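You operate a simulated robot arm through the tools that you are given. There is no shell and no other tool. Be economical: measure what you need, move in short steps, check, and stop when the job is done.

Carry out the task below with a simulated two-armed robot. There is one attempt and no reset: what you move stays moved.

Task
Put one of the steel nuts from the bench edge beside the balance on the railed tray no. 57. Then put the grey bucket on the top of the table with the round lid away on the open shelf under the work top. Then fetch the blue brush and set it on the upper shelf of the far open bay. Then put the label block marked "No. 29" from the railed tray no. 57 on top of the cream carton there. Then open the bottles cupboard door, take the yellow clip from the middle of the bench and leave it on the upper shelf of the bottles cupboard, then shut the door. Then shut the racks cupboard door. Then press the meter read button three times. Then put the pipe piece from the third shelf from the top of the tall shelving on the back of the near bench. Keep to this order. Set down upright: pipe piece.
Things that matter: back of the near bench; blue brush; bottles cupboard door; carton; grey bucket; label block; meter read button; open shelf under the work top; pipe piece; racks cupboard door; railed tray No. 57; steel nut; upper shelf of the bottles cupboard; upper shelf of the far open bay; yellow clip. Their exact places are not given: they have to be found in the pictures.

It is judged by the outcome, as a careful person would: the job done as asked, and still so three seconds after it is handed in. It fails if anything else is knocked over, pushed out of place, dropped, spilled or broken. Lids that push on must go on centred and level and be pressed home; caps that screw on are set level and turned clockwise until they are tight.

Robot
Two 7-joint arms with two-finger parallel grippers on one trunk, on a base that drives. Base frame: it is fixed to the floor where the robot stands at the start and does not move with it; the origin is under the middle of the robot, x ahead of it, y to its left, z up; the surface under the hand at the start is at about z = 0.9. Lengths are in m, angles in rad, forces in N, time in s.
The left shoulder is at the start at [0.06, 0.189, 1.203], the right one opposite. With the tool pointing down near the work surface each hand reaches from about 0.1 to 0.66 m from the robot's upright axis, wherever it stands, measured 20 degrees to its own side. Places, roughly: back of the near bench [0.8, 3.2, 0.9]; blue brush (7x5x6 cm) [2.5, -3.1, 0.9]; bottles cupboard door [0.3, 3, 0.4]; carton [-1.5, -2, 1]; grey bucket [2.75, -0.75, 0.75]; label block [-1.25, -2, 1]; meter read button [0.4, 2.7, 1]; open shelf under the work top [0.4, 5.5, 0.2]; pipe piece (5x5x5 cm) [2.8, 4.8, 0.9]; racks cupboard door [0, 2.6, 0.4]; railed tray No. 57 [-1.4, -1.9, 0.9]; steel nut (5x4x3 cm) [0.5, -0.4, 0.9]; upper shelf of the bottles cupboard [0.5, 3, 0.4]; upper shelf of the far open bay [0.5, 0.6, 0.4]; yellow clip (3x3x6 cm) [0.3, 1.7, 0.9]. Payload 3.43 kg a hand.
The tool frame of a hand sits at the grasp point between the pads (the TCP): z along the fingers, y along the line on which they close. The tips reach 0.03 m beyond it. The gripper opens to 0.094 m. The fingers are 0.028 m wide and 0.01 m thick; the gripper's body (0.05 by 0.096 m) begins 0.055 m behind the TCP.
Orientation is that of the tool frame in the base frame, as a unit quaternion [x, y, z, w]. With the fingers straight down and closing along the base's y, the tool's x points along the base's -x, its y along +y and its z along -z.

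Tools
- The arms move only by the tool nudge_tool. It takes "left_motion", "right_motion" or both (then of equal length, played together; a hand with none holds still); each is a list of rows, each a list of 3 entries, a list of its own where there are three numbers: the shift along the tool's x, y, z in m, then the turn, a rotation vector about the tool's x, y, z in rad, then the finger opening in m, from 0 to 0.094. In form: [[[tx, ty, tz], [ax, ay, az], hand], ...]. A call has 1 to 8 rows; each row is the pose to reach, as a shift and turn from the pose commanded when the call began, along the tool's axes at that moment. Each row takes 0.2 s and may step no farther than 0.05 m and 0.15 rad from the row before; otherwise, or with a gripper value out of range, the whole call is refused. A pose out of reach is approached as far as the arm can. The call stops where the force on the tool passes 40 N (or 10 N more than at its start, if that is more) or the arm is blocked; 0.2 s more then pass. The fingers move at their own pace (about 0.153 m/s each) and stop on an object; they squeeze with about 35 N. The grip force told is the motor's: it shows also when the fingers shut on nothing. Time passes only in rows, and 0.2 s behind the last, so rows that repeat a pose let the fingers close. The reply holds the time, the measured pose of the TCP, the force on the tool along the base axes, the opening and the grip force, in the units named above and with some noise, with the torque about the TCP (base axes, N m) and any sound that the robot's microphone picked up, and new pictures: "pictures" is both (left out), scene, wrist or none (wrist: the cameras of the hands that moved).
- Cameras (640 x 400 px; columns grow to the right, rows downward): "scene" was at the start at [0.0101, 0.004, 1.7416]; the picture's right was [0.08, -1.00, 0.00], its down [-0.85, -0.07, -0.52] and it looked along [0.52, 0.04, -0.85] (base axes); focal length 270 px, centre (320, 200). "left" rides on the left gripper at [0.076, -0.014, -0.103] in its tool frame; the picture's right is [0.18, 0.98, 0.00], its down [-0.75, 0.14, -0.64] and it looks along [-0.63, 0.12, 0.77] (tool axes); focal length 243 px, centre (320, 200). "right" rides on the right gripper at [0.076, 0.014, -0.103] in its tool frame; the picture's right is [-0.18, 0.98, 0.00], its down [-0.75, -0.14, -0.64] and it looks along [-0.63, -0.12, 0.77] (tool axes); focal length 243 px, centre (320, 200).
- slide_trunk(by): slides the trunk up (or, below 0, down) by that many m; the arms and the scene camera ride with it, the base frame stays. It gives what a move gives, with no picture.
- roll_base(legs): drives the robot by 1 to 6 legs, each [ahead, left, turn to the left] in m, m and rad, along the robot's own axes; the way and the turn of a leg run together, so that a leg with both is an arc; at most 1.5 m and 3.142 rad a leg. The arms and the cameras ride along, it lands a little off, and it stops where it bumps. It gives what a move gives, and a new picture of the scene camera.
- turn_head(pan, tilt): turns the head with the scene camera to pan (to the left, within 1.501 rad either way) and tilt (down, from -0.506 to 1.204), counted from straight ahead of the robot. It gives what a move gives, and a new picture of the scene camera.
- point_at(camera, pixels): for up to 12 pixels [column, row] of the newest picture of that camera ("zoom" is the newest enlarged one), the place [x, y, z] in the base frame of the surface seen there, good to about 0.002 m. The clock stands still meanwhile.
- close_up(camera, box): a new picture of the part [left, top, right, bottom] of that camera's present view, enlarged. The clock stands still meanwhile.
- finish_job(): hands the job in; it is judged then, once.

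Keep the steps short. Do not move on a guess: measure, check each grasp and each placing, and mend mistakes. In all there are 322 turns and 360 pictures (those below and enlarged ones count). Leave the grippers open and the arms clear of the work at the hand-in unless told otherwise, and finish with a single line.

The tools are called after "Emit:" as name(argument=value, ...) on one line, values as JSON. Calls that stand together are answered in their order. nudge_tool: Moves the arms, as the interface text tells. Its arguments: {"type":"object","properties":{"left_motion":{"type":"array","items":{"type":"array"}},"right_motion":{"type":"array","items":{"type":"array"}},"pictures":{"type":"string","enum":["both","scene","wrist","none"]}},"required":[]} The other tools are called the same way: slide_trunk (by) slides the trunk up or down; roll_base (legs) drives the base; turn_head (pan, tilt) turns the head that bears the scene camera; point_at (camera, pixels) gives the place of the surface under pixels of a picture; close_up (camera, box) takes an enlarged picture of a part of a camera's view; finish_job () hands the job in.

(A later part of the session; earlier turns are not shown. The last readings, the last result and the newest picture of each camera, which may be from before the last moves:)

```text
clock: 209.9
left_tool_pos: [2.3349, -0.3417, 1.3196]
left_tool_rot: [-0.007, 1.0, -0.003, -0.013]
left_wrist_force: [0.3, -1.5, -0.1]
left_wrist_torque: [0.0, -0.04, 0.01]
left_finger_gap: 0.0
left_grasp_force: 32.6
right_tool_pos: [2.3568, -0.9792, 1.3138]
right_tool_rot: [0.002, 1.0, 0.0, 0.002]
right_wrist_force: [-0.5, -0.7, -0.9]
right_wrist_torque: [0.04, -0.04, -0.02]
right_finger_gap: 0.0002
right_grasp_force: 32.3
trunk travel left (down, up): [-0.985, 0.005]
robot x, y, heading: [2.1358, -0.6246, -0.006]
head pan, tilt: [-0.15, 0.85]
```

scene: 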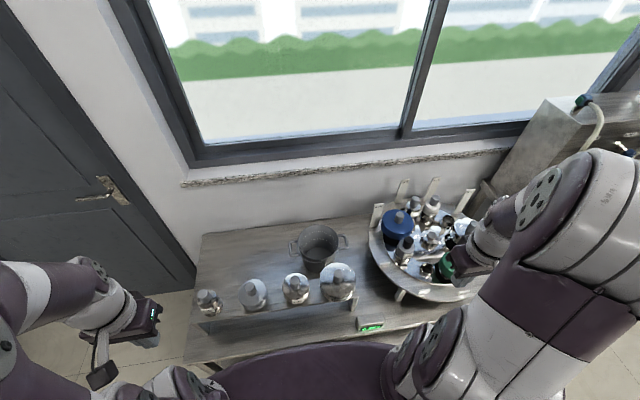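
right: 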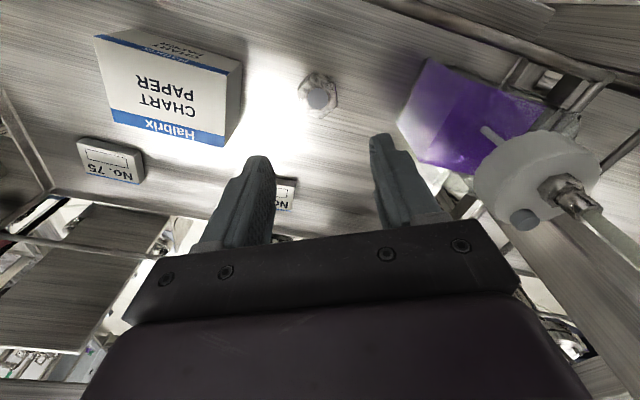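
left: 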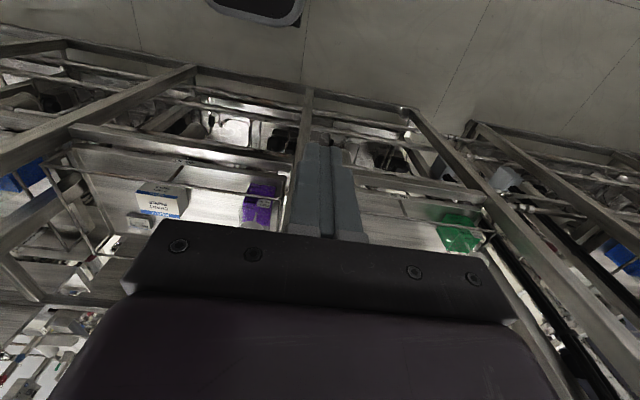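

Turn the right hand by +π/2 about its axis (closing along x) while moving above the near rim; first half.

Emit:
nudge_tool(right_motion=[[[-0.03, 0.025, 0], [0, 0, 0.14], 0.0], [[-0.06, 0.05, 0], [0, 0, 0.28], 0.0], [[-0.09, 0.08, 0], [0, 0, 0.42], 0.0], [[-0.12, 0.11, 0], [0, 0, 0.56], 0.0], [[-0.15, 0.14, 0], [0, 0, 0.7], 0.0], [[-0.18, 0.17, 0], [0, 0, 0.84], 0.0], [[-0.21, 0.2, 0.02], [0, 0, 0.98], 0.03], [[-0.24, 0.22, 0.04], [0, 0, 1.12], 0.06]], pictures="wrist")

```text
clock: 211.7
left_tool_pos: [2.341, -0.34, 1.3188]
left_tool_rot: [-0.007, 1.0, -0.004, -0.014]
left_wrist_force: [0.5, 0.2, 0.9]
left_wrist_torque: [0.02, -0.01, -0.03]
left_finger_gap: 0.0
left_grasp_force: 32.5
right_tool_pos: [2.6036, -0.7594, 1.2752]
right_tool_rot: [0.534, 0.845, -0.001, 0.0]
right_wrist_force: [-0.6, -0.9, -0.7]
right_wrist_torque: [-0.01, -0.01, -0.01]
right_finger_gap: 0.0599
right_grasp_force: 0.0
trunk travel left (down, up): [-0.985, 0.005]
robot x, y, heading: [2.1374, -0.6239, -0.007]
head pan, tilt: [-0.15, 0.85]
```

right: 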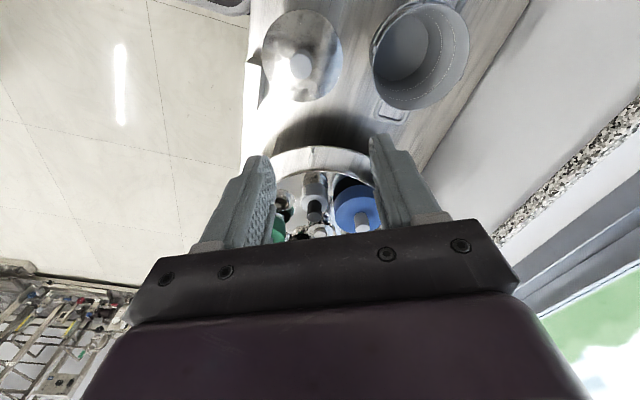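

Emit:
nudge_tool(right_motion=[[[-0.002, 0.03, 0.02], [0, 0, 0.12], 0.06], [[-0.004, 0.06, 0.05], [0, 0, 0.24], 0.06], [[-0.006, 0.085, 0.09], [0, 0, 0.36], 0.06], [[-0.008, 0.11, 0.13], [0, 0, 0.45], 0.06], [[-0.008, 0.11, 0.17], [0, 0, 0.45], 0.06], [[-0.008, 0.11, 0.21], [0, 0, 0.45], 0.06]], pictures="both")

```text
clock: 213.1
left_tool_pos: [2.3399, -0.3414, 1.3203]
left_tool_rot: [-0.007, 1.0, -0.003, -0.015]
left_wrist_force: [0.3, -0.5, -0.2]
left_wrist_torque: [-0.01, 0.02, -0.02]
left_finger_gap: 0.0001
left_grasp_force: 33.2
right_tool_pos: [2.7045, -0.7191, 1.0648]
right_tool_rot: [0.708, 0.706, 0.001, 0.0]
right_wrist_force: [-0.1, -1.2, 0.3]
right_wrist_torque: [-0.02, 0.01, 0.0]
right_finger_gap: 0.0603
right_grasp_force: 0.0
trunk travel left (down, up): [-0.985, 0.005]
robot x, y, heading: [2.1349, -0.6262, -0.008]
head pan, tilt: [-0.15, 0.85]
```

scene: 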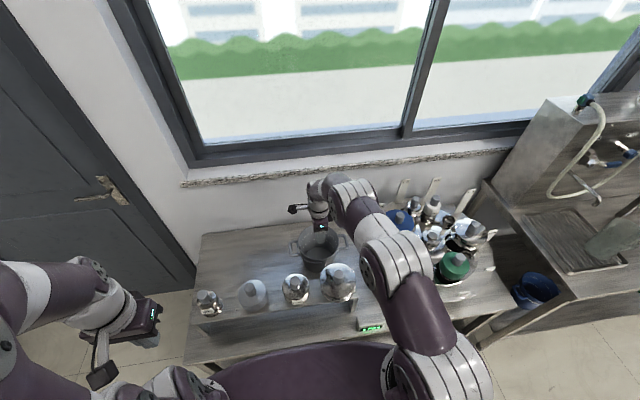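
right: 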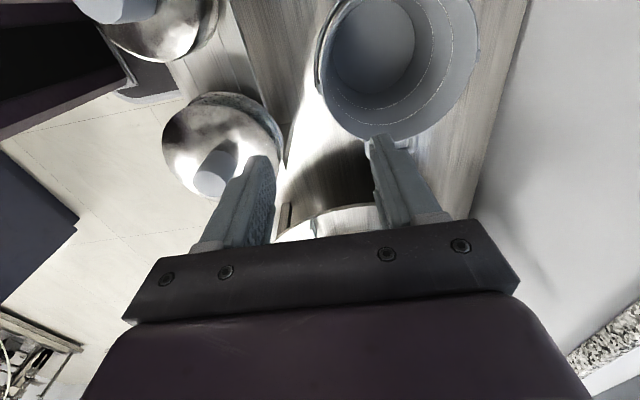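

Emit:
point_at(camera="right", pixels=[[322, 55], [326, 90], [345, 118], [390, 138], [476, 50], [335, 20], [282, 150], [205, 160], [375, 60]])

```text
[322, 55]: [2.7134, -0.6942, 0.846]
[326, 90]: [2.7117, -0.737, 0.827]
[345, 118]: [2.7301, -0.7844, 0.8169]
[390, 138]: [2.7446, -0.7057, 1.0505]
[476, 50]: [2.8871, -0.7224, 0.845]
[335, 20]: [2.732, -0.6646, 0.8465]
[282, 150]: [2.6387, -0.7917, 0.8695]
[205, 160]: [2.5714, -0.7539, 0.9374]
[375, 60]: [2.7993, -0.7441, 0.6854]
```

Rim at x≈2.710, z 0.846. Tilt slightly to match the taper and descend with the fingers straddling the near wall.

Emit:
nudge_tool(right_motion=[[[0, 0.008, 0.045], [-0.06, 0, 0], 0.06], [[0, 0.008, 0.09], [-0.12, 0, 0], 0.06], [[0, 0.008, 0.135], [-0.12, 0, 0], 0.06], [[0, 0.008, 0.18], [-0.12, 0, 0], 0.06], [[0, 0.008, 0.21], [-0.12, 0, 0], 0.06], [[0, 0.008, 0.24], [-0.12, 0, 0], 0.06]], pictures="wrist")

```text
clock: 214.7
left_tool_pos: [2.3398, -0.3413, 1.318]
left_tool_rot: [-0.007, 1.0, -0.003, -0.015]
left_wrist_force: [-0.2, 0.1, -0.2]
left_wrist_torque: [0.01, 0.01, -0.03]
left_finger_gap: 0.0
left_grasp_force: 33.0
right_tool_pos: [2.7105, -0.7189, 0.8826]
right_tool_rot: [0.706, 0.704, 0.056, 0.052]
right_wrist_force: [-0.4, -0.7, 0.7]
right_wrist_torque: [-0.01, 0.0, -0.02]
right_finger_gap: 0.0599
right_grasp_force: 0.0
right hand out of reach, approached as far as the arm can: row 4, 5, 6
trunk travel left (down, up): [-0.985, 0.005]
robot x, y, heading: [2.1342, -0.6283, -0.008]
head pan, tilt: [-0.15, 0.85]
stopped in row 6 (right hand): the arm was blocked; the commanded pose is now the measured one
```

right: 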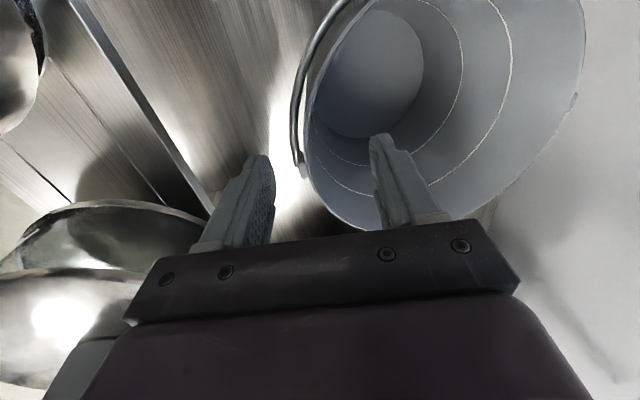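

The arm can't get lower with the trunk this high. There's also a bail-like strip outside; look closer.

Emit:
close_up(camera="right", box=[220, 40, 460, 240])

Emit:
point_at(camera="right", pixels=[[300, 172], [296, 130], [303, 90], [330, 20], [315, 185], [345, 222], [307, 150]])

```text
2.00 times, centred on (340, 140) of right
```

zoom: 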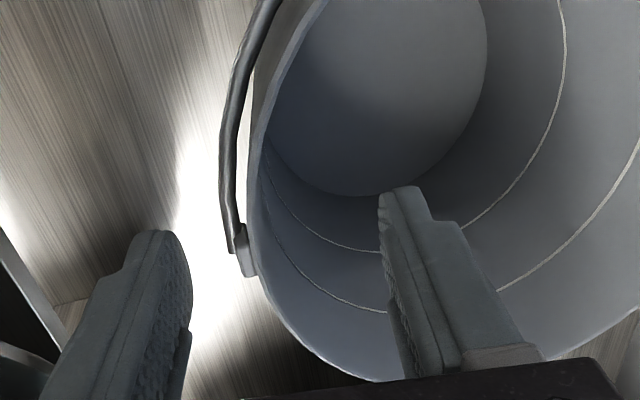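

```text
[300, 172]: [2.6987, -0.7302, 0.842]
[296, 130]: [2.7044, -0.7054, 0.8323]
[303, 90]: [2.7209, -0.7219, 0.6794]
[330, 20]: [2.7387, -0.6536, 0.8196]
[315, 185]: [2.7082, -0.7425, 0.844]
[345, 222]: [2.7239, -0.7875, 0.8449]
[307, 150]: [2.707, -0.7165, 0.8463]
```

A small bracket ends at y≈−0.73; I'll grip at [2.713,-0.763], turned −0.35, where the wall is plain. Raise 1 cm, shift and turn.

Emit:
nudge_tool(right_motion=[[[0, 0, -0.012], [0, 0, 0], 0.06], [[-0.015, 0.001, -0.012], [0, 0, -0.12], 0.06], [[-0.03, 0.002, -0.012], [0, 0, -0.24], 0.06], [[-0.044, 0.002, -0.012], [0, 0, -0.35], 0.06], [[-0.044, 0.002, -0.012], [0, 0, -0.35], 0.06]], pictures="wrist")

```text
clock: 215.9
left_tool_pos: [2.3406, -0.341, 1.3198]
left_tool_rot: [-0.008, 1.0, -0.003, -0.015]
left_wrist_force: [0.4, 0.8, 0.8]
left_wrist_torque: [0.0, -0.01, 0.01]
left_finger_gap: 0.0
left_grasp_force: 32.9
right_tool_pos: [2.7087, -0.7645, 0.8948]
right_tool_rot: [0.573, 0.816, 0.046, 0.06]
right_wrist_force: [-0.1, 1.0, 0.4]
right_wrist_torque: [0.0, 0.02, 0.01]
right_finger_gap: 0.0604
right_grasp_force: 0.0
trunk travel left (down, up): [-0.985, 0.005]
robot x, y, heading: [2.1345, -0.6224, -0.006]
head pan, tilt: [-0.15, 0.85]
```

right: 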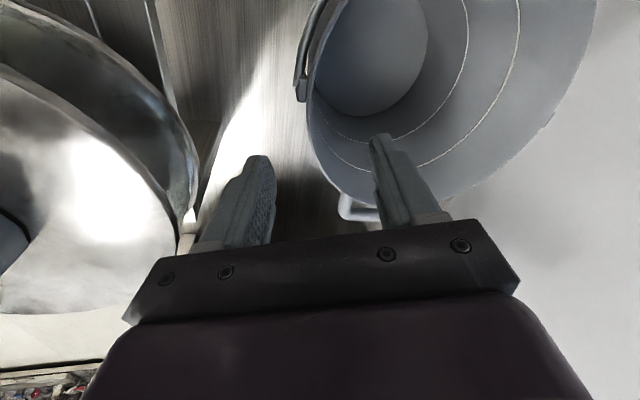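

Good clearance. Lower the trunk 0.07 to bring the fingers over the wall.

Emit:
slide_trunk(by=-0.07)

Emit:
close_up(camera="right", box=[0, 0, 640, 400])

```text
clock: 217.0
left_tool_pos: [2.3402, -0.3419, 1.2491]
left_tool_rot: [-0.006, 1.0, -0.004, -0.013]
left_wrist_force: [-0.3, 0.7, -0.8]
left_wrist_torque: [-0.01, -0.01, -0.02]
left_finger_gap: 0.0
left_grasp_force: 33.2
right_tool_pos: [2.7104, -0.7645, 0.8238]
right_tool_rot: [0.574, 0.816, 0.046, 0.06]
right_wrist_force: [1.0, 0.4, 0.0]
right_wrist_torque: [0.0, 0.09, 0.0]
right_finger_gap: 0.06
right_grasp_force: 0.0
trunk travel left (down, up): [-0.915, 0.075]
robot x, y, heading: [2.1352, -0.6251, -0.005]
head pan, tilt: [-0.15, 0.85]
```

```text
1.00 times, centred on (320, 200) of right (not enlarged: the box is as wide or as high as the picture)
```

zoom: 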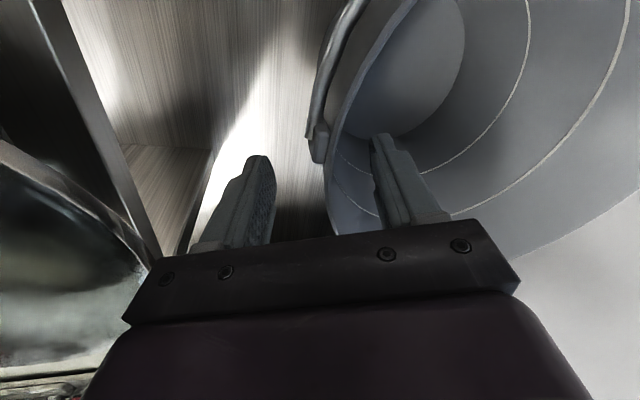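

The bracket is ~3.5 cm aside of the pads. Close.

Emit:
nudge_tool(right_motion=[[[0, 0, 0], [0, 0, 0], 0.02], [[0, 0, 0], [0, 0, 0], 0.0], [[0, 0, 0], [0, 0, 0], 0.0], [[0, 0, 0], [0, 0, 0], 0.0]], pictures="wrist")

```text
clock: 218.0
left_tool_pos: [2.3398, -0.3408, 1.2502]
left_tool_rot: [-0.006, 1.0, -0.003, -0.014]
left_wrist_force: [0.9, 0.1, -0.9]
left_wrist_torque: [0.01, -0.01, 0.02]
left_finger_gap: 0.0002
left_grasp_force: 33.1
right_tool_pos: [2.709, -0.7642, 0.8255]
right_tool_rot: [0.573, 0.816, 0.047, 0.06]
right_wrist_force: [1.1, -0.5, 2.2]
right_wrist_torque: [-0.1, -0.07, 0.0]
right_finger_gap: 0.0085
right_grasp_force: 35.0
trunk travel left (down, up): [-0.915, 0.075]
robot x, y, heading: [2.1342, -0.6223, -0.004]
head pan, tilt: [-0.15, 0.85]
```

right: 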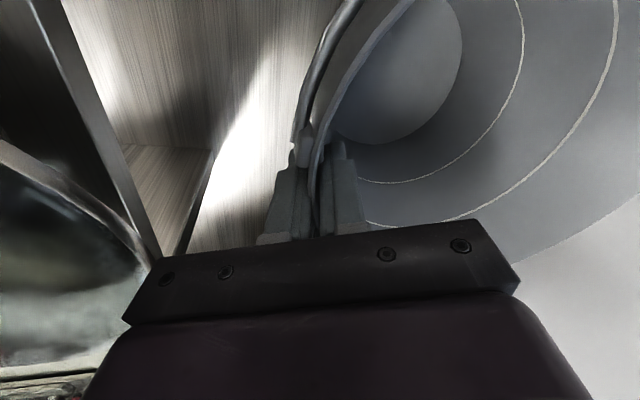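

Gripped (gap 8.5 mm, 35 N). Lift a little with the trunk and check.

Emit:
slide_trunk(by=0.06)

Emit:
nudge_tool(right_motion=[[[0, 0, -0.04], [0, 0, 0], 0.0], [[0, 0, -0.08], [0, 0, 0], 0.0]], pictures="both")

```text
clock: 219.0
left_tool_pos: [2.3391, -0.3408, 1.3095]
left_tool_rot: [-0.007, 1.0, -0.003, -0.015]
left_wrist_force: [-0.4, -0.7, -0.7]
left_wrist_torque: [0.0, -0.04, -0.02]
left_finger_gap: 0.0
left_grasp_force: 33.2
right_tool_pos: [2.7095, -0.7637, 0.8841]
right_tool_rot: [0.574, 0.816, 0.046, 0.061]
right_wrist_force: [-1.1, 0.1, -1.4]
right_wrist_torque: [-0.08, 0.17, -0.01]
right_finger_gap: 0.0086
right_grasp_force: 35.2
trunk travel left (down, up): [-0.975, 0.015]
robot x, y, heading: [2.1361, -0.6218, -0.006]
head pan, tilt: [-0.15, 0.85]
```

```text
clock: 219.6
left_tool_pos: [2.34, -0.3418, 1.3081]
left_tool_rot: [-0.007, 1.0, -0.004, -0.014]
left_wrist_force: [0.2, -0.6, -0.2]
left_wrist_torque: [0.04, 0.01, 0.04]
left_finger_gap: 0.0001
left_grasp_force: 33.2
right_tool_pos: [2.6968, -0.766, 0.9613]
right_tool_rot: [0.573, 0.816, 0.046, 0.061]
right_wrist_force: [0.2, -0.5, -1.1]
right_wrist_torque: [-0.09, 0.16, -0.05]
right_finger_gap: 0.008
right_grasp_force: 35.2
trunk travel left (down, up): [-0.975, 0.015]
robot x, y, heading: [2.1353, -0.6257, -0.002]
head pan, tilt: [-0.15, 0.85]
```

scene: 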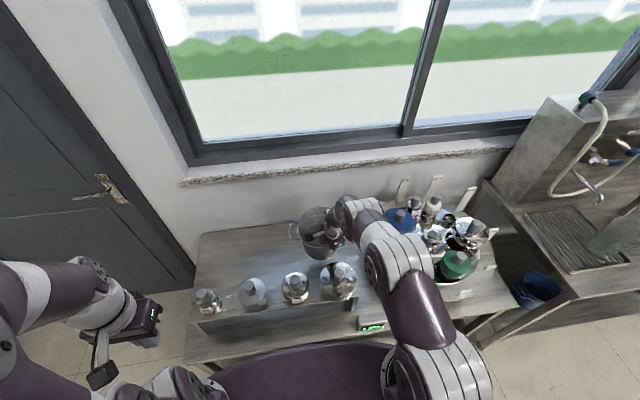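
right: 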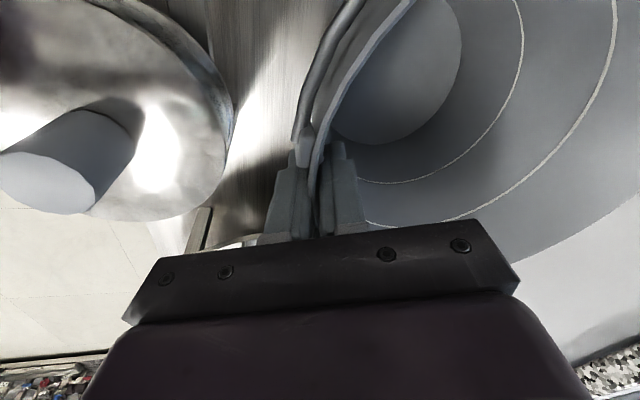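

Bucket is held and lifted. Raise straight up 0.22 m to clear the lids.

Emit:
nudge_tool(right_motion=[[[0, 0.005, -0.044], [0, 0, 0], 0.0], [[0, 0.011, -0.088], [0, 0, 0], 0.0], [[0, 0.016, -0.132], [0, 0, 0], 0.0], [[0, 0.021, -0.175], [0, 0, 0], 0.0], [[0, 0.026, -0.218], [0, 0, 0], 0.0], [[0, 0.026, -0.218], [0, 0, 0], 0.0]], pictures="scene")

```text
clock: 221.0
left_tool_pos: [2.3414, -0.3413, 1.3087]
left_tool_rot: [-0.007, 1.0, -0.004, -0.015]
left_wrist_force: [-0.5, 0.1, -0.4]
left_wrist_torque: [0.03, 0.02, 0.04]
left_finger_gap: 0.0
left_grasp_force: 32.7
right_tool_pos: [2.6883, -0.7565, 1.1845]
right_tool_rot: [0.574, 0.815, 0.046, 0.06]
right_wrist_force: [1.0, 0.3, -1.9]
right_wrist_torque: [-0.04, 0.16, 0.01]
right_finger_gap: 0.0082
right_grasp_force: 35.2
trunk travel left (down, up): [-0.975, 0.015]
robot x, y, heading: [2.1314, -0.6209, -0.005]
head pan, tilt: [-0.15, 0.85]
```

scene: 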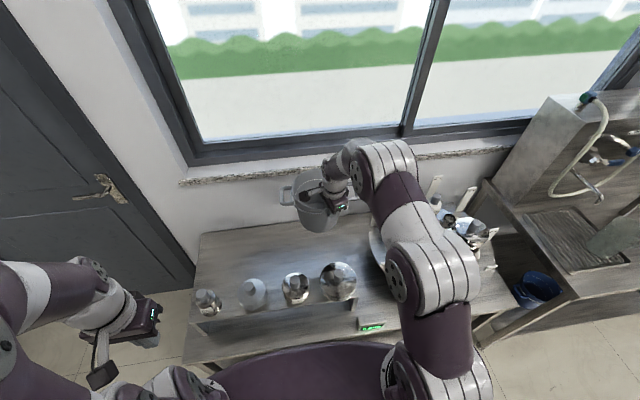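

Roll back clear of the table, then draw the hand in and turn toward +y.

Emit:
roll_base(legs=[[-0.6, 0, 0]])

Emit:
nudge_tool(right_motion=[[[0.0, -0.045, 0], [0, 0, 0], 0.0], [[0.0, -0.09, 0], [0, 0, 0], 0.0], [[0.0, -0.13, 0], [0, 0, 0], 0.0]], pictures="none")

Emit:
turn_head(pan=1.2, tilt=0.4)

```text
clock: 224.4
left_tool_pos: [1.7359, -0.3383, 1.309]
left_tool_rot: [-0.009, 1.0, -0.004, -0.015]
left_wrist_force: [-0.5, 1.0, 0.3]
left_wrist_torque: [0.02, -0.01, -0.01]
left_finger_gap: 0.0
left_grasp_force: 32.9
right_tool_pos: [2.086, -0.7532, 1.1834]
right_tool_rot: [0.572, 0.817, 0.046, 0.06]
right_wrist_force: [0.3, -0.7, -2.4]
right_wrist_torque: [-0.05, 0.18, -0.01]
right_finger_gap: 0.0085
right_grasp_force: 35.0
trunk travel left (down, up): [-0.975, 0.015]
robot x, y, heading: [1.5291, -0.6239, -0.003]
head pan, tilt: [-0.15, 0.85]
```

scene: 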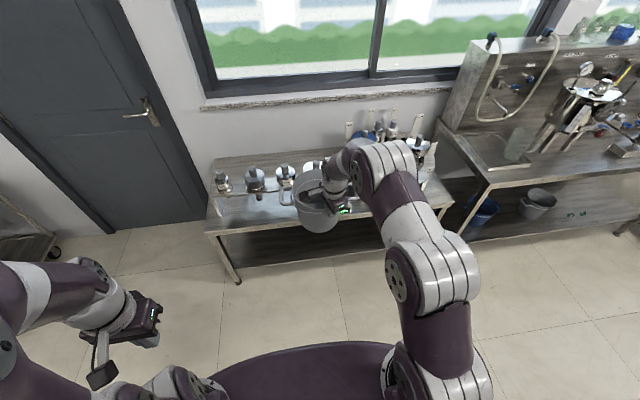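

```text
clock: 225.2
left_tool_pos: [1.7347, -0.3394, 1.3097]
left_tool_rot: [-0.01, 1.0, -0.004, -0.015]
left_wrist_force: [0.0, 0.0, 0.5]
left_wrist_torque: [-0.01, -0.02, 0.02]
left_finger_gap: 0.0
left_grasp_force: 33.0
right_tool_pos: [1.963, -0.7995, 1.164]
right_tool_rot: [0.572, 0.817, 0.048, 0.061]
right_wrist_force: [-1.0, -0.5, -3.2]
right_wrist_torque: [-0.02, 0.17, 0.01]
right_finger_gap: 0.0082
right_grasp_force: 35.1
trunk travel left (down, up): [-0.975, 0.015]
robot x, y, heading: [1.5284, -0.6259, 0.003]
head pan, tilt: [-0.15, 0.85]
```

```text
clock: 226.7
left_tool_pos: [1.7361, -0.3384, 1.3088]
left_tool_rot: [-0.01, 1.0, -0.003, -0.015]
left_wrist_force: [0.5, 0.0, -0.5]
left_wrist_torque: [0.0, 0.01, 0.0]
left_finger_gap: 0.0
left_grasp_force: 33.3
right_tool_pos: [1.9644, -0.7985, 1.1637]
right_tool_rot: [0.572, 0.816, 0.047, 0.06]
right_wrist_force: [-0.6, -0.1, -1.7]
right_wrist_torque: [-0.07, 0.23, 0.01]
right_finger_gap: 0.0081
right_grasp_force: 35.3
trunk travel left (down, up): [-0.975, 0.015]
robot x, y, heading: [1.5315, -0.6213, 0.003]
head pan, tilt: [1.201, 0.4]
```

scene: 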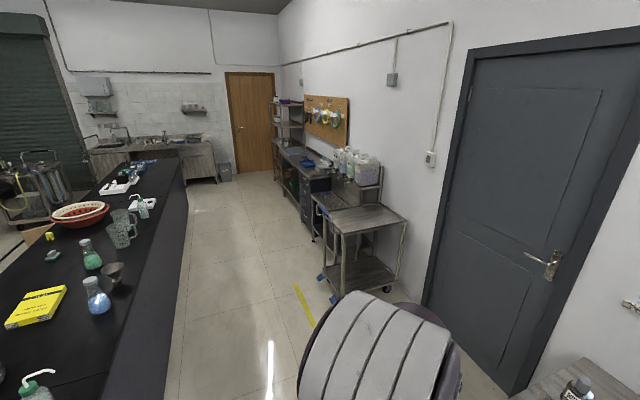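

Emit:
point_at(camera="scene", pixels=[[340, 290], [325, 208], [217, 183], [95, 165], [155, 165], [186, 180], [275, 150], [300, 200], [150, 148], [200, 140]])

Emit:
close_up(camera="scene", box=[60, 80, 300, 230])

```text
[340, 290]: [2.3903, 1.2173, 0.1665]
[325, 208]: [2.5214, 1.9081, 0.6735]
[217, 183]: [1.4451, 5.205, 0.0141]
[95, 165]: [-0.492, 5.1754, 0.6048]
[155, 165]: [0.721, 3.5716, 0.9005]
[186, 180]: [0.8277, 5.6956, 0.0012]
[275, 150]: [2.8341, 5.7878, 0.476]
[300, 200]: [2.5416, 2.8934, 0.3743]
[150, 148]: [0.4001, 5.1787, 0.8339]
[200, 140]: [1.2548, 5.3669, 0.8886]
```

```text
2.67 times, centred on (180, 155) of scene
```

zoom: 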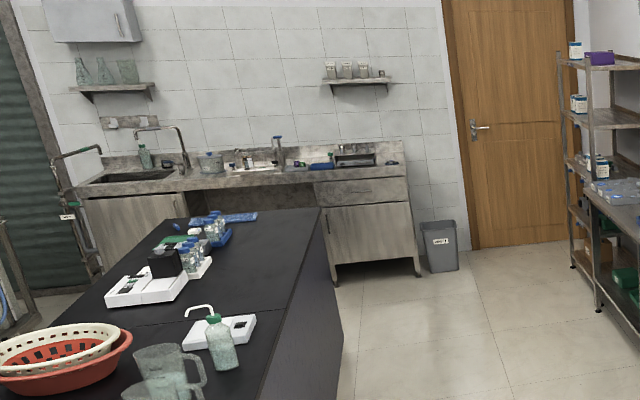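

Clear corridor at x≈1.5. Turn left and drive up to y≈4.4.

Emit:
roll_base(legs=[[0, 0, 1.57], [1.4, 0, 0], [1.4, 0, 0], [1.4, 0, 0], [0.8, 0, 0]])

Emit:
turn_head(pan=0.8, tilt=0.6)

```text
clock: 250.9
left_tool_pos: [0.904, 3.7357, 1.3086]
left_tool_rot: [0.752, -0.659, 0.013, 0.008]
left_wrist_force: [1.1, 0.4, 0.9]
left_wrist_torque: [0.01, 0.01, 0.0]
left_finger_gap: 0.0
left_grasp_force: 32.8
right_tool_pos: [1.3342, 4.0165, 1.1632]
right_tool_rot: [-0.229, 0.971, 0.076, 0.006]
right_wrist_force: [0.7, 0.7, -2.2]
right_wrist_torque: [-0.16, -0.08, -0.01]
right_finger_gap: 0.0083
right_grasp_force: 34.9
trunk travel left (down, up): [-0.975, 0.015]
robot x, y, heading: [1.2091, 3.5628, 1.686]
head pan, tilt: [1.201, 0.4]
stopped in leg 4: the robot was blocked; the commanded pose is now the measured one
```

scene: 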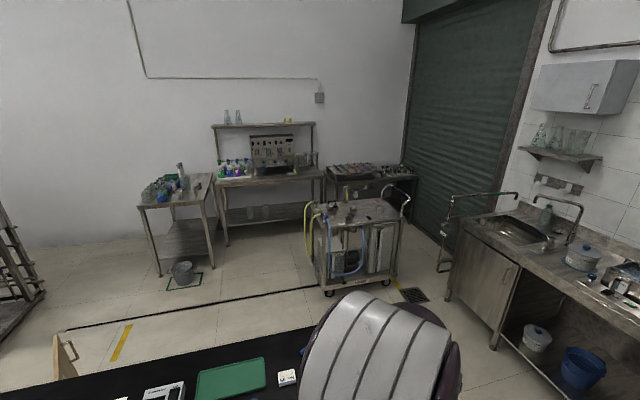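

```text
clock: 251.8
left_tool_pos: [0.9042, 3.7373, 1.3091]
left_tool_rot: [0.752, -0.659, 0.014, 0.008]
left_wrist_force: [-0.1, 0.4, 0.4]
left_wrist_torque: [-0.01, 0.0, -0.01]
left_finger_gap: 0.0002
left_grasp_force: 33.2
right_tool_pos: [1.3334, 4.0171, 1.1641]
right_tool_rot: [-0.229, 0.971, 0.076, 0.005]
right_wrist_force: [0.6, -0.3, -1.5]
right_wrist_torque: [-0.17, -0.04, 0.02]
right_finger_gap: 0.0083
right_grasp_force: 34.8
trunk travel left (down, up): [-0.975, 0.015]
robot x, y, heading: [1.2094, 3.5663, 1.686]
head pan, tilt: [0.799, 0.6]
```

scene: 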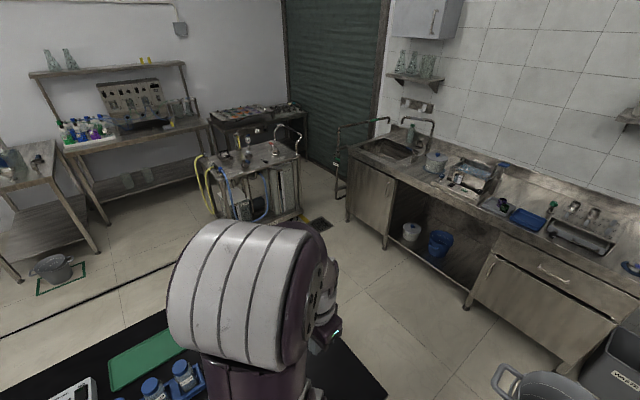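

I drifted and touched the bench side. Measure the shelf bay from here, then move off to the right and straighten.

Emit:
point_at(camera="scene", pixels=[[390, 245], [468, 305], [440, 245], [411, 232], [450, 270], [470, 262], [440, 195], [400, 180], [500, 250], [420, 255], [480, 235]])

Emit:
roll_base(legs=[[0.05, -0.3, -0.115], [0.8, 0.0, 0]])

```text
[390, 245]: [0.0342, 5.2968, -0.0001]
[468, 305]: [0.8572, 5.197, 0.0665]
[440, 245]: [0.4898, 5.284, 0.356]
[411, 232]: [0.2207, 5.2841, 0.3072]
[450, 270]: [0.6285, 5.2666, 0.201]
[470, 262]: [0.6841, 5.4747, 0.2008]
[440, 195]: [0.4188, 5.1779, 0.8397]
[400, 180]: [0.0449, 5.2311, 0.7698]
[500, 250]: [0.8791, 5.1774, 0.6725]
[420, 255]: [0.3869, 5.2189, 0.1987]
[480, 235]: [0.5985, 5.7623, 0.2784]
```

```text
clock: 257.6
left_tool_pos: [1.228, 4.6181, 1.3093]
left_tool_rot: [0.713, -0.701, 0.013, 0.007]
left_wrist_force: [-0.2, -0.1, 0.6]
left_wrist_torque: [0.02, -0.01, -0.01]
left_finger_gap: 0.0001
left_grasp_force: 33.2
right_tool_pos: [1.6885, 4.8463, 1.165]
right_tool_rot: [-0.172, 0.982, 0.076, 0.01]
right_wrist_force: [0.2, -0.3, -2.7]
right_wrist_torque: [-0.17, -0.06, -0.01]
right_finger_gap: 0.0084
right_grasp_force: 35.1
trunk travel left (down, up): [-0.975, 0.015]
robot x, y, heading: [1.5098, 4.4125, 1.569]
head pan, tilt: [0.799, 0.6]
```

scene: 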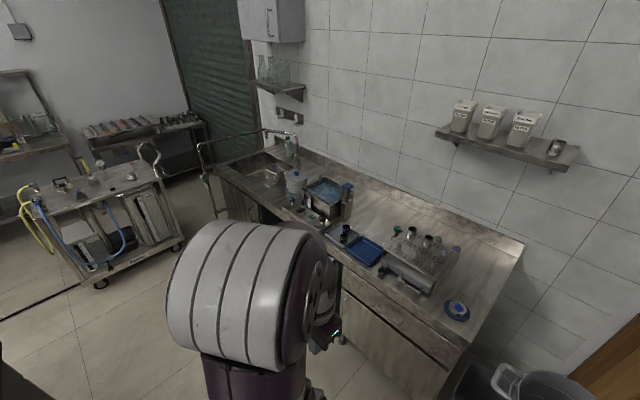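

Shelf z≈0.20, bay x 0.06…0.86, front y≈5.2; a blue and a small grey bucket stand on it. Strafe left to x≈0.6 and look in.

Emit:
roll_base(legs=[[-0.05, 0.88, 0]])

Emit:
turn_head(pan=0.0, tilt=0.85)

```text
clock: 262.3
left_tool_pos: [0.3464, 4.573, 1.3086]
left_tool_rot: [0.712, -0.702, 0.013, 0.009]
left_wrist_force: [-0.2, -0.6, 0.0]
left_wrist_torque: [0.01, 0.02, 0.03]
left_finger_gap: 0.0
left_grasp_force: 33.0
right_tool_pos: [0.8064, 4.8005, 1.1635]
right_tool_rot: [-0.171, 0.982, 0.076, 0.01]
right_wrist_force: [0.5, 0.4, -1.8]
right_wrist_torque: [-0.15, -0.04, 0.03]
right_finger_gap: 0.0087
right_grasp_force: 35.2
trunk travel left (down, up): [-0.975, 0.015]
robot x, y, heading: [0.6265, 4.3672, 1.568]
head pan, tilt: [0.799, 0.6]
```

scene: 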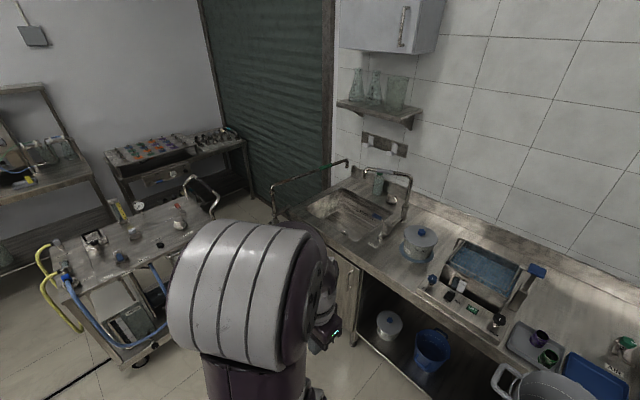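

```text
clock: 263.4
left_tool_pos: [0.3459, 4.573, 1.3095]
left_tool_rot: [0.712, -0.702, 0.013, 0.008]
left_wrist_force: [0.1, 0.0, -0.4]
left_wrist_torque: [-0.01, 0.01, -0.03]
left_finger_gap: 0.0
left_grasp_force: 33.3
right_tool_pos: [0.8057, 4.8007, 1.1639]
right_tool_rot: [-0.172, 0.982, 0.074, 0.01]
right_wrist_force: [-0.1, 0.3, -1.9]
right_wrist_torque: [-0.17, -0.06, 0.01]
right_finger_gap: 0.0084
right_grasp_force: 34.6
trunk travel left (down, up): [-0.975, 0.015]
robot x, y, heading: [0.6274, 4.3669, 1.571]
head pan, tilt: [0.0, 0.85]
```

scene: 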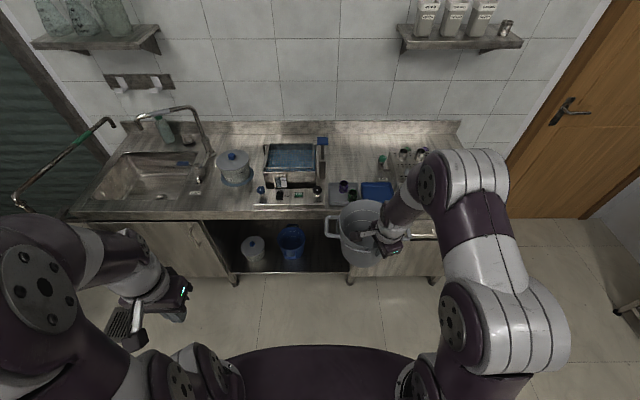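

Lower the trunk 0.7 m so the camera sees into the bay and the bucket comes to shelf height, still in front.

Emit:
slide_trunk(by=-0.7)

Emit:
turn_head(pan=0.0, tilt=0.7)

```text
refused: -0.7 is not a number from -0.4 to 0.4
```

```text
clock: 264.1
left_tool_pos: [0.3455, 4.5737, 1.3097]
left_tool_rot: [0.712, -0.702, 0.013, 0.008]
left_wrist_force: [0.3, -0.4, 0.6]
left_wrist_torque: [0.0, -0.01, 0.0]
left_finger_gap: 0.0
left_grasp_force: 33.1
right_tool_pos: [0.8065, 4.8004, 1.1653]
right_tool_rot: [-0.171, 0.982, 0.076, 0.009]
right_wrist_force: [-0.3, -0.7, -1.9]
right_wrist_torque: [-0.21, -0.06, 0.02]
right_finger_gap: 0.0082
right_grasp_force: 34.8
trunk travel left (down, up): [-0.975, 0.015]
robot x, y, heading: [0.6265, 4.3663, 1.564]
head pan, tilt: [0.0, 0.7]
```

scene: 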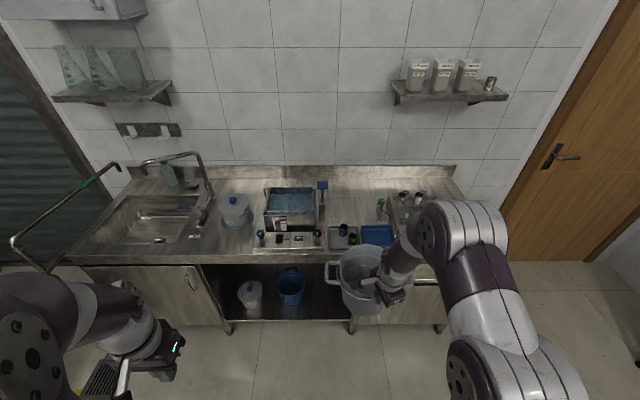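

Emit:
slide_trunk(by=-0.4)

Emit:
slide_trunk(by=-0.3)

Emit:
turn_head(pan=-0.1, tilt=0.75)

```text
clock: 268.0
left_tool_pos: [0.3463, 4.5736, 0.9086]
left_tool_rot: [0.712, -0.702, 0.013, 0.008]
left_wrist_force: [0.1, 0.2, 0.1]
left_wrist_torque: [0.0, 0.03, -0.02]
left_finger_gap: 0.0001
left_grasp_force: 33.0
right_tool_pos: [0.8056, 4.8002, 0.7637]
right_tool_rot: [-0.171, 0.982, 0.075, 0.009]
right_wrist_force: [-0.6, 0.3, -1.8]
right_wrist_torque: [-0.17, -0.07, 0.02]
right_finger_gap: 0.0083
right_grasp_force: 35.0
trunk travel left (down, up): [-0.575, 0.415]
robot x, y, heading: [0.6282, 4.3675, 1.572]
head pan, tilt: [0.0, 0.7]
```

```text
clock: 271.0
left_tool_pos: [0.3455, 4.5731, 0.6093]
left_tool_rot: [0.711, -0.703, 0.014, 0.007]
left_wrist_force: [-0.7, 0.6, -0.1]
left_wrist_torque: [-0.01, 0.0, 0.01]
left_finger_gap: 0.0
left_grasp_force: 33.2
right_tool_pos: [0.8052, 4.8002, 0.4653]
right_tool_rot: [-0.171, 0.982, 0.075, 0.011]
right_wrist_force: [0.0, 0.0, -2.7]
right_wrist_torque: [-0.18, -0.07, 0.01]
right_finger_gap: 0.0083
right_grasp_force: 35.1
trunk travel left (down, up): [-0.275, 0.715]
robot x, y, heading: [0.6299, 4.3651, 1.568]
head pan, tilt: [0.0, 0.7]
```

```text
clock: 271.6
left_tool_pos: [0.3458, 4.5729, 0.609]
left_tool_rot: [0.712, -0.702, 0.013, 0.008]
left_wrist_force: [0.3, 0.1, 0.3]
left_wrist_torque: [0.04, -0.02, -0.03]
left_finger_gap: 0.0
left_grasp_force: 33.1
right_tool_pos: [0.8059, 4.8009, 0.4643]
right_tool_rot: [-0.171, 0.982, 0.076, 0.01]
right_wrist_force: [-0.3, 0.3, -2.5]
right_wrist_torque: [-0.17, -0.06, -0.02]
right_finger_gap: 0.0082
right_grasp_force: 35.4
trunk travel left (down, up): [-0.275, 0.715]
robot x, y, heading: [0.6317, 4.367, 1.563]
head pan, tilt: [-0.099, 0.75]
```

scene: 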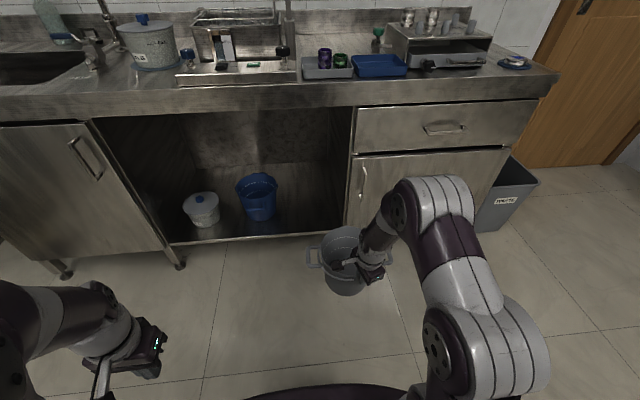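

Emit:
point_at(camera="scene", pixels=[[237, 190], [278, 190], [258, 218], [300, 225], [340, 232], [345, 190], [310, 205], [260, 237], [200, 205], [330, 110], [310, 258], [393, 258]])

```text
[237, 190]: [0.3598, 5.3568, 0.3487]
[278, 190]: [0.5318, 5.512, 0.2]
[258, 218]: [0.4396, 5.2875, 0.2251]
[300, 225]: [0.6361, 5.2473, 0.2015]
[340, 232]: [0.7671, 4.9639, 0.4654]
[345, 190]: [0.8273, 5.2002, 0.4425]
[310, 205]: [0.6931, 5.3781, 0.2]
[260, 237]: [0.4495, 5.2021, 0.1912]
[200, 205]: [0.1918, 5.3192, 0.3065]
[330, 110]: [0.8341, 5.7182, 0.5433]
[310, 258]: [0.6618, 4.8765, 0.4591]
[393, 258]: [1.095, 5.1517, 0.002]
```

Target bucket centre [0.677,5.335] on the shelf, right of the blue bucket. Check my elbow's place and the worktop band before going in.

Emit:
point_at(camera="scene", pixels=[[440, 180], [395, 200], [470, 195], [500, 300], [260, 115], [260, 90], [400, 105], [262, 118]])

Emit:
nudge_tool(right_motion=[[[0.022, 0.013, -0.029], [0, 0, 0], 0.0], [[0.045, 0.026, -0.058], [0, 0, 0], 0.0], [[0.067, 0.038, -0.087], [0, 0, 0], 0.0], [[0.089, 0.051, -0.116], [0, 0, 0], 0.0]], pictures="scene")

```text
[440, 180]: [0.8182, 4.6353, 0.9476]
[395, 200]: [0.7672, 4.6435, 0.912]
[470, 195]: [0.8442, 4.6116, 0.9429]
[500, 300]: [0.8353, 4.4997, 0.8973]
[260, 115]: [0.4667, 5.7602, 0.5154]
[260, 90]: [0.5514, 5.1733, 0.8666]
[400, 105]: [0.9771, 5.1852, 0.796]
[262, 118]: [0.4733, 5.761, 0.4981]
```

```text
clock: 272.6
left_tool_pos: [0.3457, 4.5731, 0.609]
left_tool_rot: [0.712, -0.702, 0.013, 0.008]
left_wrist_force: [-0.2, 0.4, -0.3]
left_wrist_torque: [-0.02, 0.04, -0.01]
left_finger_gap: 0.0
left_grasp_force: 33.5
right_tool_pos: [0.7042, 4.7985, 0.5824]
right_tool_rot: [-0.171, 0.982, 0.075, 0.009]
right_wrist_force: [-0.5, 0.1, -2.1]
right_wrist_torque: [-0.18, -0.06, 0.03]
right_finger_gap: 0.0082
right_grasp_force: 35.1
trunk travel left (down, up): [-0.275, 0.715]
robot x, y, heading: [0.6253, 4.3621, 1.565]
head pan, tilt: [-0.099, 0.75]
```

scene: 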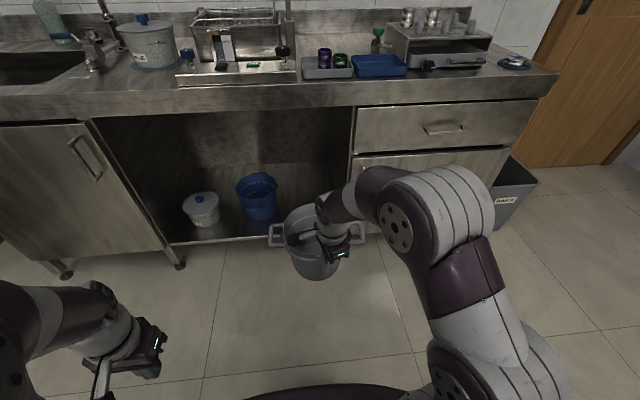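

Elbow front stays at y≈5.08 after driving in, fine. Lower the trunk 0.21, then advance 0.3 and check.

Emit:
slide_trunk(by=-0.21)

Emit:
roll_base(legs=[[0.27, 0.0, 0]])

```text
clock: 274.9
left_tool_pos: [0.3451, 4.5721, 0.3991]
left_tool_rot: [0.712, -0.702, 0.013, 0.008]
left_wrist_force: [0.0, 0.2, -0.5]
left_wrist_torque: [0.0, -0.01, 0.03]
left_finger_gap: 0.0001
left_grasp_force: 33.1
right_tool_pos: [0.7043, 4.7985, 0.3711]
right_tool_rot: [-0.171, 0.982, 0.076, 0.01]
right_wrist_force: [0.1, -0.3, -2.9]
right_wrist_torque: [-0.2, -0.08, -0.03]
right_finger_gap: 0.0083
right_grasp_force: 35.1
trunk travel left (down, up): [-0.065, 0.925]
robot x, y, heading: [0.6304, 4.369, 1.569]
head pan, tilt: [-0.099, 0.75]
```

```text
clock: 276.8
left_tool_pos: [0.3457, 4.8407, 0.3989]
left_tool_rot: [0.712, -0.702, 0.013, 0.008]
left_wrist_force: [0.3, 0.5, -0.3]
left_wrist_torque: [-0.02, 0.01, -0.01]
left_finger_gap: 0.0
left_grasp_force: 33.1
right_tool_pos: [0.7047, 5.068, 0.371]
right_tool_rot: [-0.171, 0.982, 0.075, 0.01]
right_wrist_force: [-0.5, 0.6, -2.9]
right_wrist_torque: [-0.19, -0.06, -0.04]
right_finger_gap: 0.0078
right_grasp_force: 34.6
trunk travel left (down, up): [-0.065, 0.925]
robot x, y, heading: [0.6276, 4.6368, 1.567]
head pan, tilt: [-0.099, 0.75]
```

scene: 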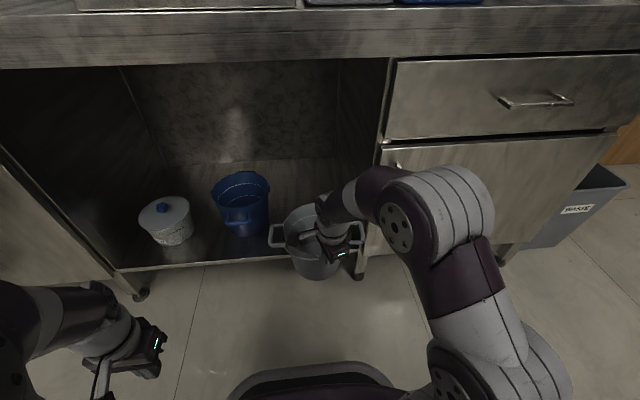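

Emit:
point_at(camera="scene", pixels=[[271, 235], [361, 228], [376, 200], [268, 195], [362, 260], [372, 160], [298, 256], [330, 230]])

```text
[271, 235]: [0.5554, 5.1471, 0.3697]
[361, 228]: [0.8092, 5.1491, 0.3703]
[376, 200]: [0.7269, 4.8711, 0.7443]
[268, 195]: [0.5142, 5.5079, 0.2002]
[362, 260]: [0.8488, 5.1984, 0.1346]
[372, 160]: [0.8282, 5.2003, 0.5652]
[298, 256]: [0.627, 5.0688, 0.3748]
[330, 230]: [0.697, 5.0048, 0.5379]
```

Handles span x 0.555–0.809; side panel at ~0.825, blue bucket edge ~0.53. Shift left 1 cm and advance 0.18.

Emit:
roll_base(legs=[[0.1, 0.008, 0]])

Emit:
point_at(camera="scene", pixels=[[271, 235], [361, 228], [265, 165]])

```text
clock: 278.0
left_tool_pos: [0.3392, 4.9431, 0.3996]
left_tool_rot: [0.713, -0.701, 0.013, 0.008]
left_wrist_force: [0.1, -0.6, 0.4]
left_wrist_torque: [-0.03, -0.02, 0.01]
left_finger_gap: 0.0002
left_grasp_force: 33.3
right_tool_pos: [0.6979, 5.1694, 0.3721]
right_tool_rot: [-0.172, 0.982, 0.076, 0.009]
right_wrist_force: [-0.4, -0.5, -1.7]
right_wrist_torque: [-0.19, -0.05, -0.04]
right_finger_gap: 0.0082
right_grasp_force: 35.3
trunk travel left (down, up): [-0.065, 0.925]
robot x, y, heading: [0.6206, 4.7416, 1.564]
head pan, tilt: [-0.099, 0.75]
```

scene: 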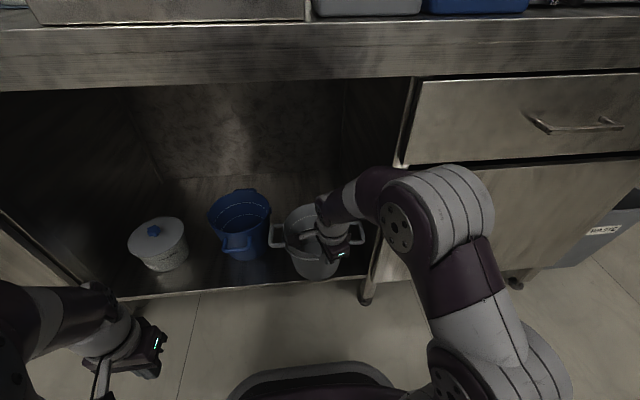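

```text
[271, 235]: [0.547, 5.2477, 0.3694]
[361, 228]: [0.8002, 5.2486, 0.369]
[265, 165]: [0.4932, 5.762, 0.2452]
```

Emit:
point_at(camera="scene", pixels=[[266, 208], [268, 215], [262, 240], [268, 250]])

Emit:
roll_base(legs=[[0.075, 0.0, 0]])

```text
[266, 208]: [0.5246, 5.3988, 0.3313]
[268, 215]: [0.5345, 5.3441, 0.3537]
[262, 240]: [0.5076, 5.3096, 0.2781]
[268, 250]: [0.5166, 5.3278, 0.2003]
```

```text
clock: 279.0
left_tool_pos: [0.3388, 5.0191, 0.3998]
left_tool_rot: [0.712, -0.702, 0.013, 0.007]
left_wrist_force: [-0.5, 0.6, 0.1]
left_wrist_torque: [0.03, 0.02, 0.01]
left_finger_gap: 0.0
left_grasp_force: 33.1
right_tool_pos: [0.6977, 5.2453, 0.3721]
right_tool_rot: [-0.171, 0.982, 0.076, 0.01]
right_wrist_force: [-0.1, 1.0, -2.7]
right_wrist_torque: [-0.19, -0.04, 0.01]
right_finger_gap: 0.0087
right_grasp_force: 35.2
trunk travel left (down, up): [-0.065, 0.925]
robot x, y, heading: [0.6254, 4.8132, 1.567]
head pan, tilt: [-0.099, 0.75]
```

scene: 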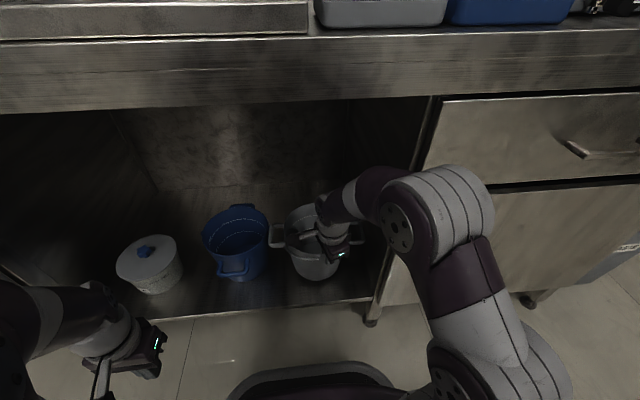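

Bucket centre is at y≈5.33, inside the shelf. Lower with the trunk.

Emit:
slide_trunk(by=-0.022)

Emit:
slide_trunk(by=-0.005)

```text
clock: 279.7
left_tool_pos: [0.3389, 5.0202, 0.3765]
left_tool_rot: [0.712, -0.702, 0.013, 0.008]
left_wrist_force: [-0.7, -0.2, 0.8]
left_wrist_torque: [0.0, -0.05, -0.01]
left_finger_gap: 0.0
left_grasp_force: 32.8
right_tool_pos: [0.6982, 5.2453, 0.3493]
right_tool_rot: [-0.169, 0.983, 0.075, 0.01]
right_wrist_force: [0.2, 0.3, -2.0]
right_wrist_torque: [-0.16, -0.08, 0.01]
right_finger_gap: 0.0081
right_grasp_force: 35.0
trunk travel left (down, up): [-0.043, 0.947]
robot x, y, heading: [0.6215, 4.8135, 1.562]
head pan, tilt: [-0.099, 0.75]
```

```text
clock: 280.2
left_tool_pos: [0.3392, 5.0208, 0.3719]
left_tool_rot: [0.712, -0.702, 0.013, 0.008]
left_wrist_force: [-0.1, 0.3, 0.3]
left_wrist_torque: [0.0, -0.03, -0.03]
left_finger_gap: 0.0
left_grasp_force: 33.7
right_tool_pos: [0.699, 5.2454, 0.3447]
right_tool_rot: [-0.17, 0.982, 0.075, 0.01]
right_wrist_force: [-0.1, -0.5, 2.9]
right_wrist_torque: [-0.18, -0.11, 0.0]
right_finger_gap: 0.0082
right_grasp_force: 35.1
trunk travel left (down, up): [-0.038, 0.952]
robot x, y, heading: [0.6211, 4.8152, 1.568]
head pan, tilt: [-0.099, 0.75]
```

Contact (force +2.9 up). Open and lift the hand out.

Emit:
nudge_tool(right_motion=[[[0, 0, 0], [0, 0, 0], 0.03], [[0, 0, 0], [0, 0, 0], 0.05], [[0, 0, 0], [0, 0, 0], 0.05], [[0, 0, -0.03], [0, 0, 0], 0.05], [[0, 0, -0.07], [0, 0, 0], 0.05], [[0, 0, -0.1], [0, 0, 0], 0.05]], pictures="both")

```text
clock: 281.6
left_tool_pos: [0.3397, 5.0189, 0.3714]
left_tool_rot: [0.712, -0.702, 0.013, 0.008]
left_wrist_force: [0.0, 0.9, 0.1]
left_wrist_torque: [0.0, 0.01, 0.0]
left_finger_gap: 0.0
left_grasp_force: 32.8
right_tool_pos: [0.7001, 5.2283, 0.4422]
right_tool_rot: [-0.171, 0.982, 0.075, 0.011]
right_wrist_force: [1.1, 0.2, -0.6]
right_wrist_torque: [-0.04, 0.01, -0.02]
right_finger_gap: 0.05
right_grasp_force: 0.0
trunk travel left (down, up): [-0.038, 0.952]
robot x, y, heading: [0.6241, 4.8111, 1.568]
head pan, tilt: [-0.099, 0.75]
```

scene: 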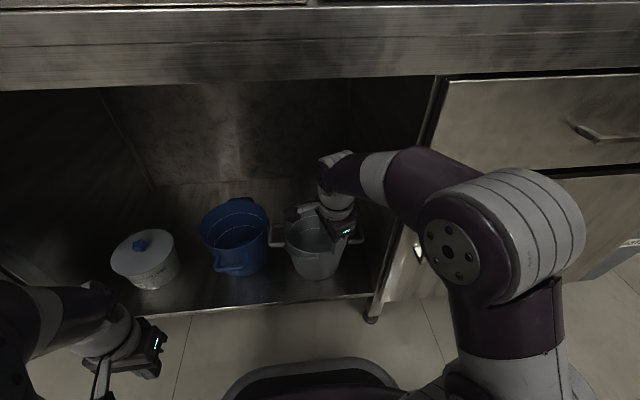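
right: 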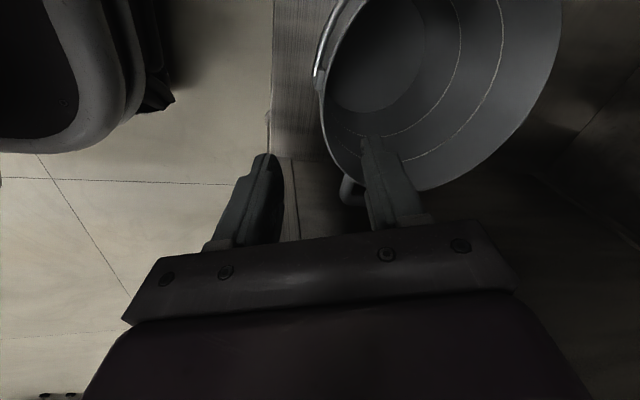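

Bucket stands on the shelf. Roll back and check.

Emit:
roll_base(legs=[[-0.35, 0.0, 0]])

Emit:
point_at(camera="scene", pixels=[[330, 200], [330, 170]])

```text
clock: 283.9
left_tool_pos: [0.3378, 4.676, 0.3721]
left_tool_rot: [0.712, -0.702, 0.012, 0.008]
left_wrist_force: [0.8, 0.3, 0.1]
left_wrist_torque: [-0.03, -0.03, 0.05]
left_finger_gap: 0.0
left_grasp_force: 33.4
right_tool_pos: [0.6985, 4.8838, 0.4439]
right_tool_rot: [-0.172, 0.982, 0.075, 0.01]
right_wrist_force: [0.3, -0.1, 0.0]
right_wrist_torque: [-0.01, -0.05, 0.0]
right_finger_gap: 0.05
right_grasp_force: 0.0
trunk travel left (down, up): [-0.038, 0.952]
robot x, y, heading: [0.6216, 4.4666, 1.566]
head pan, tilt: [-0.099, 0.75]
```

scene: 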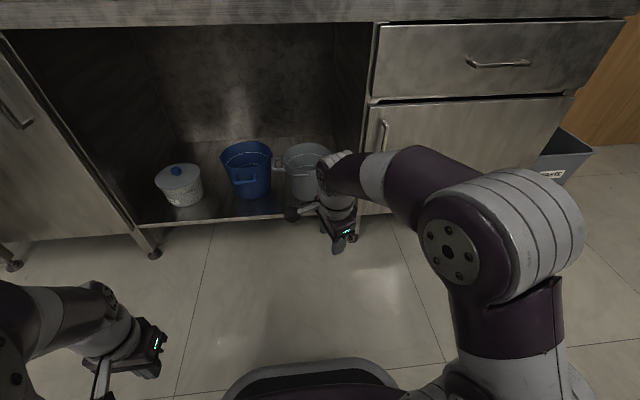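

```text
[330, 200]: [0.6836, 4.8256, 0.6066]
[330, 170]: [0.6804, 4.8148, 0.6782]
```

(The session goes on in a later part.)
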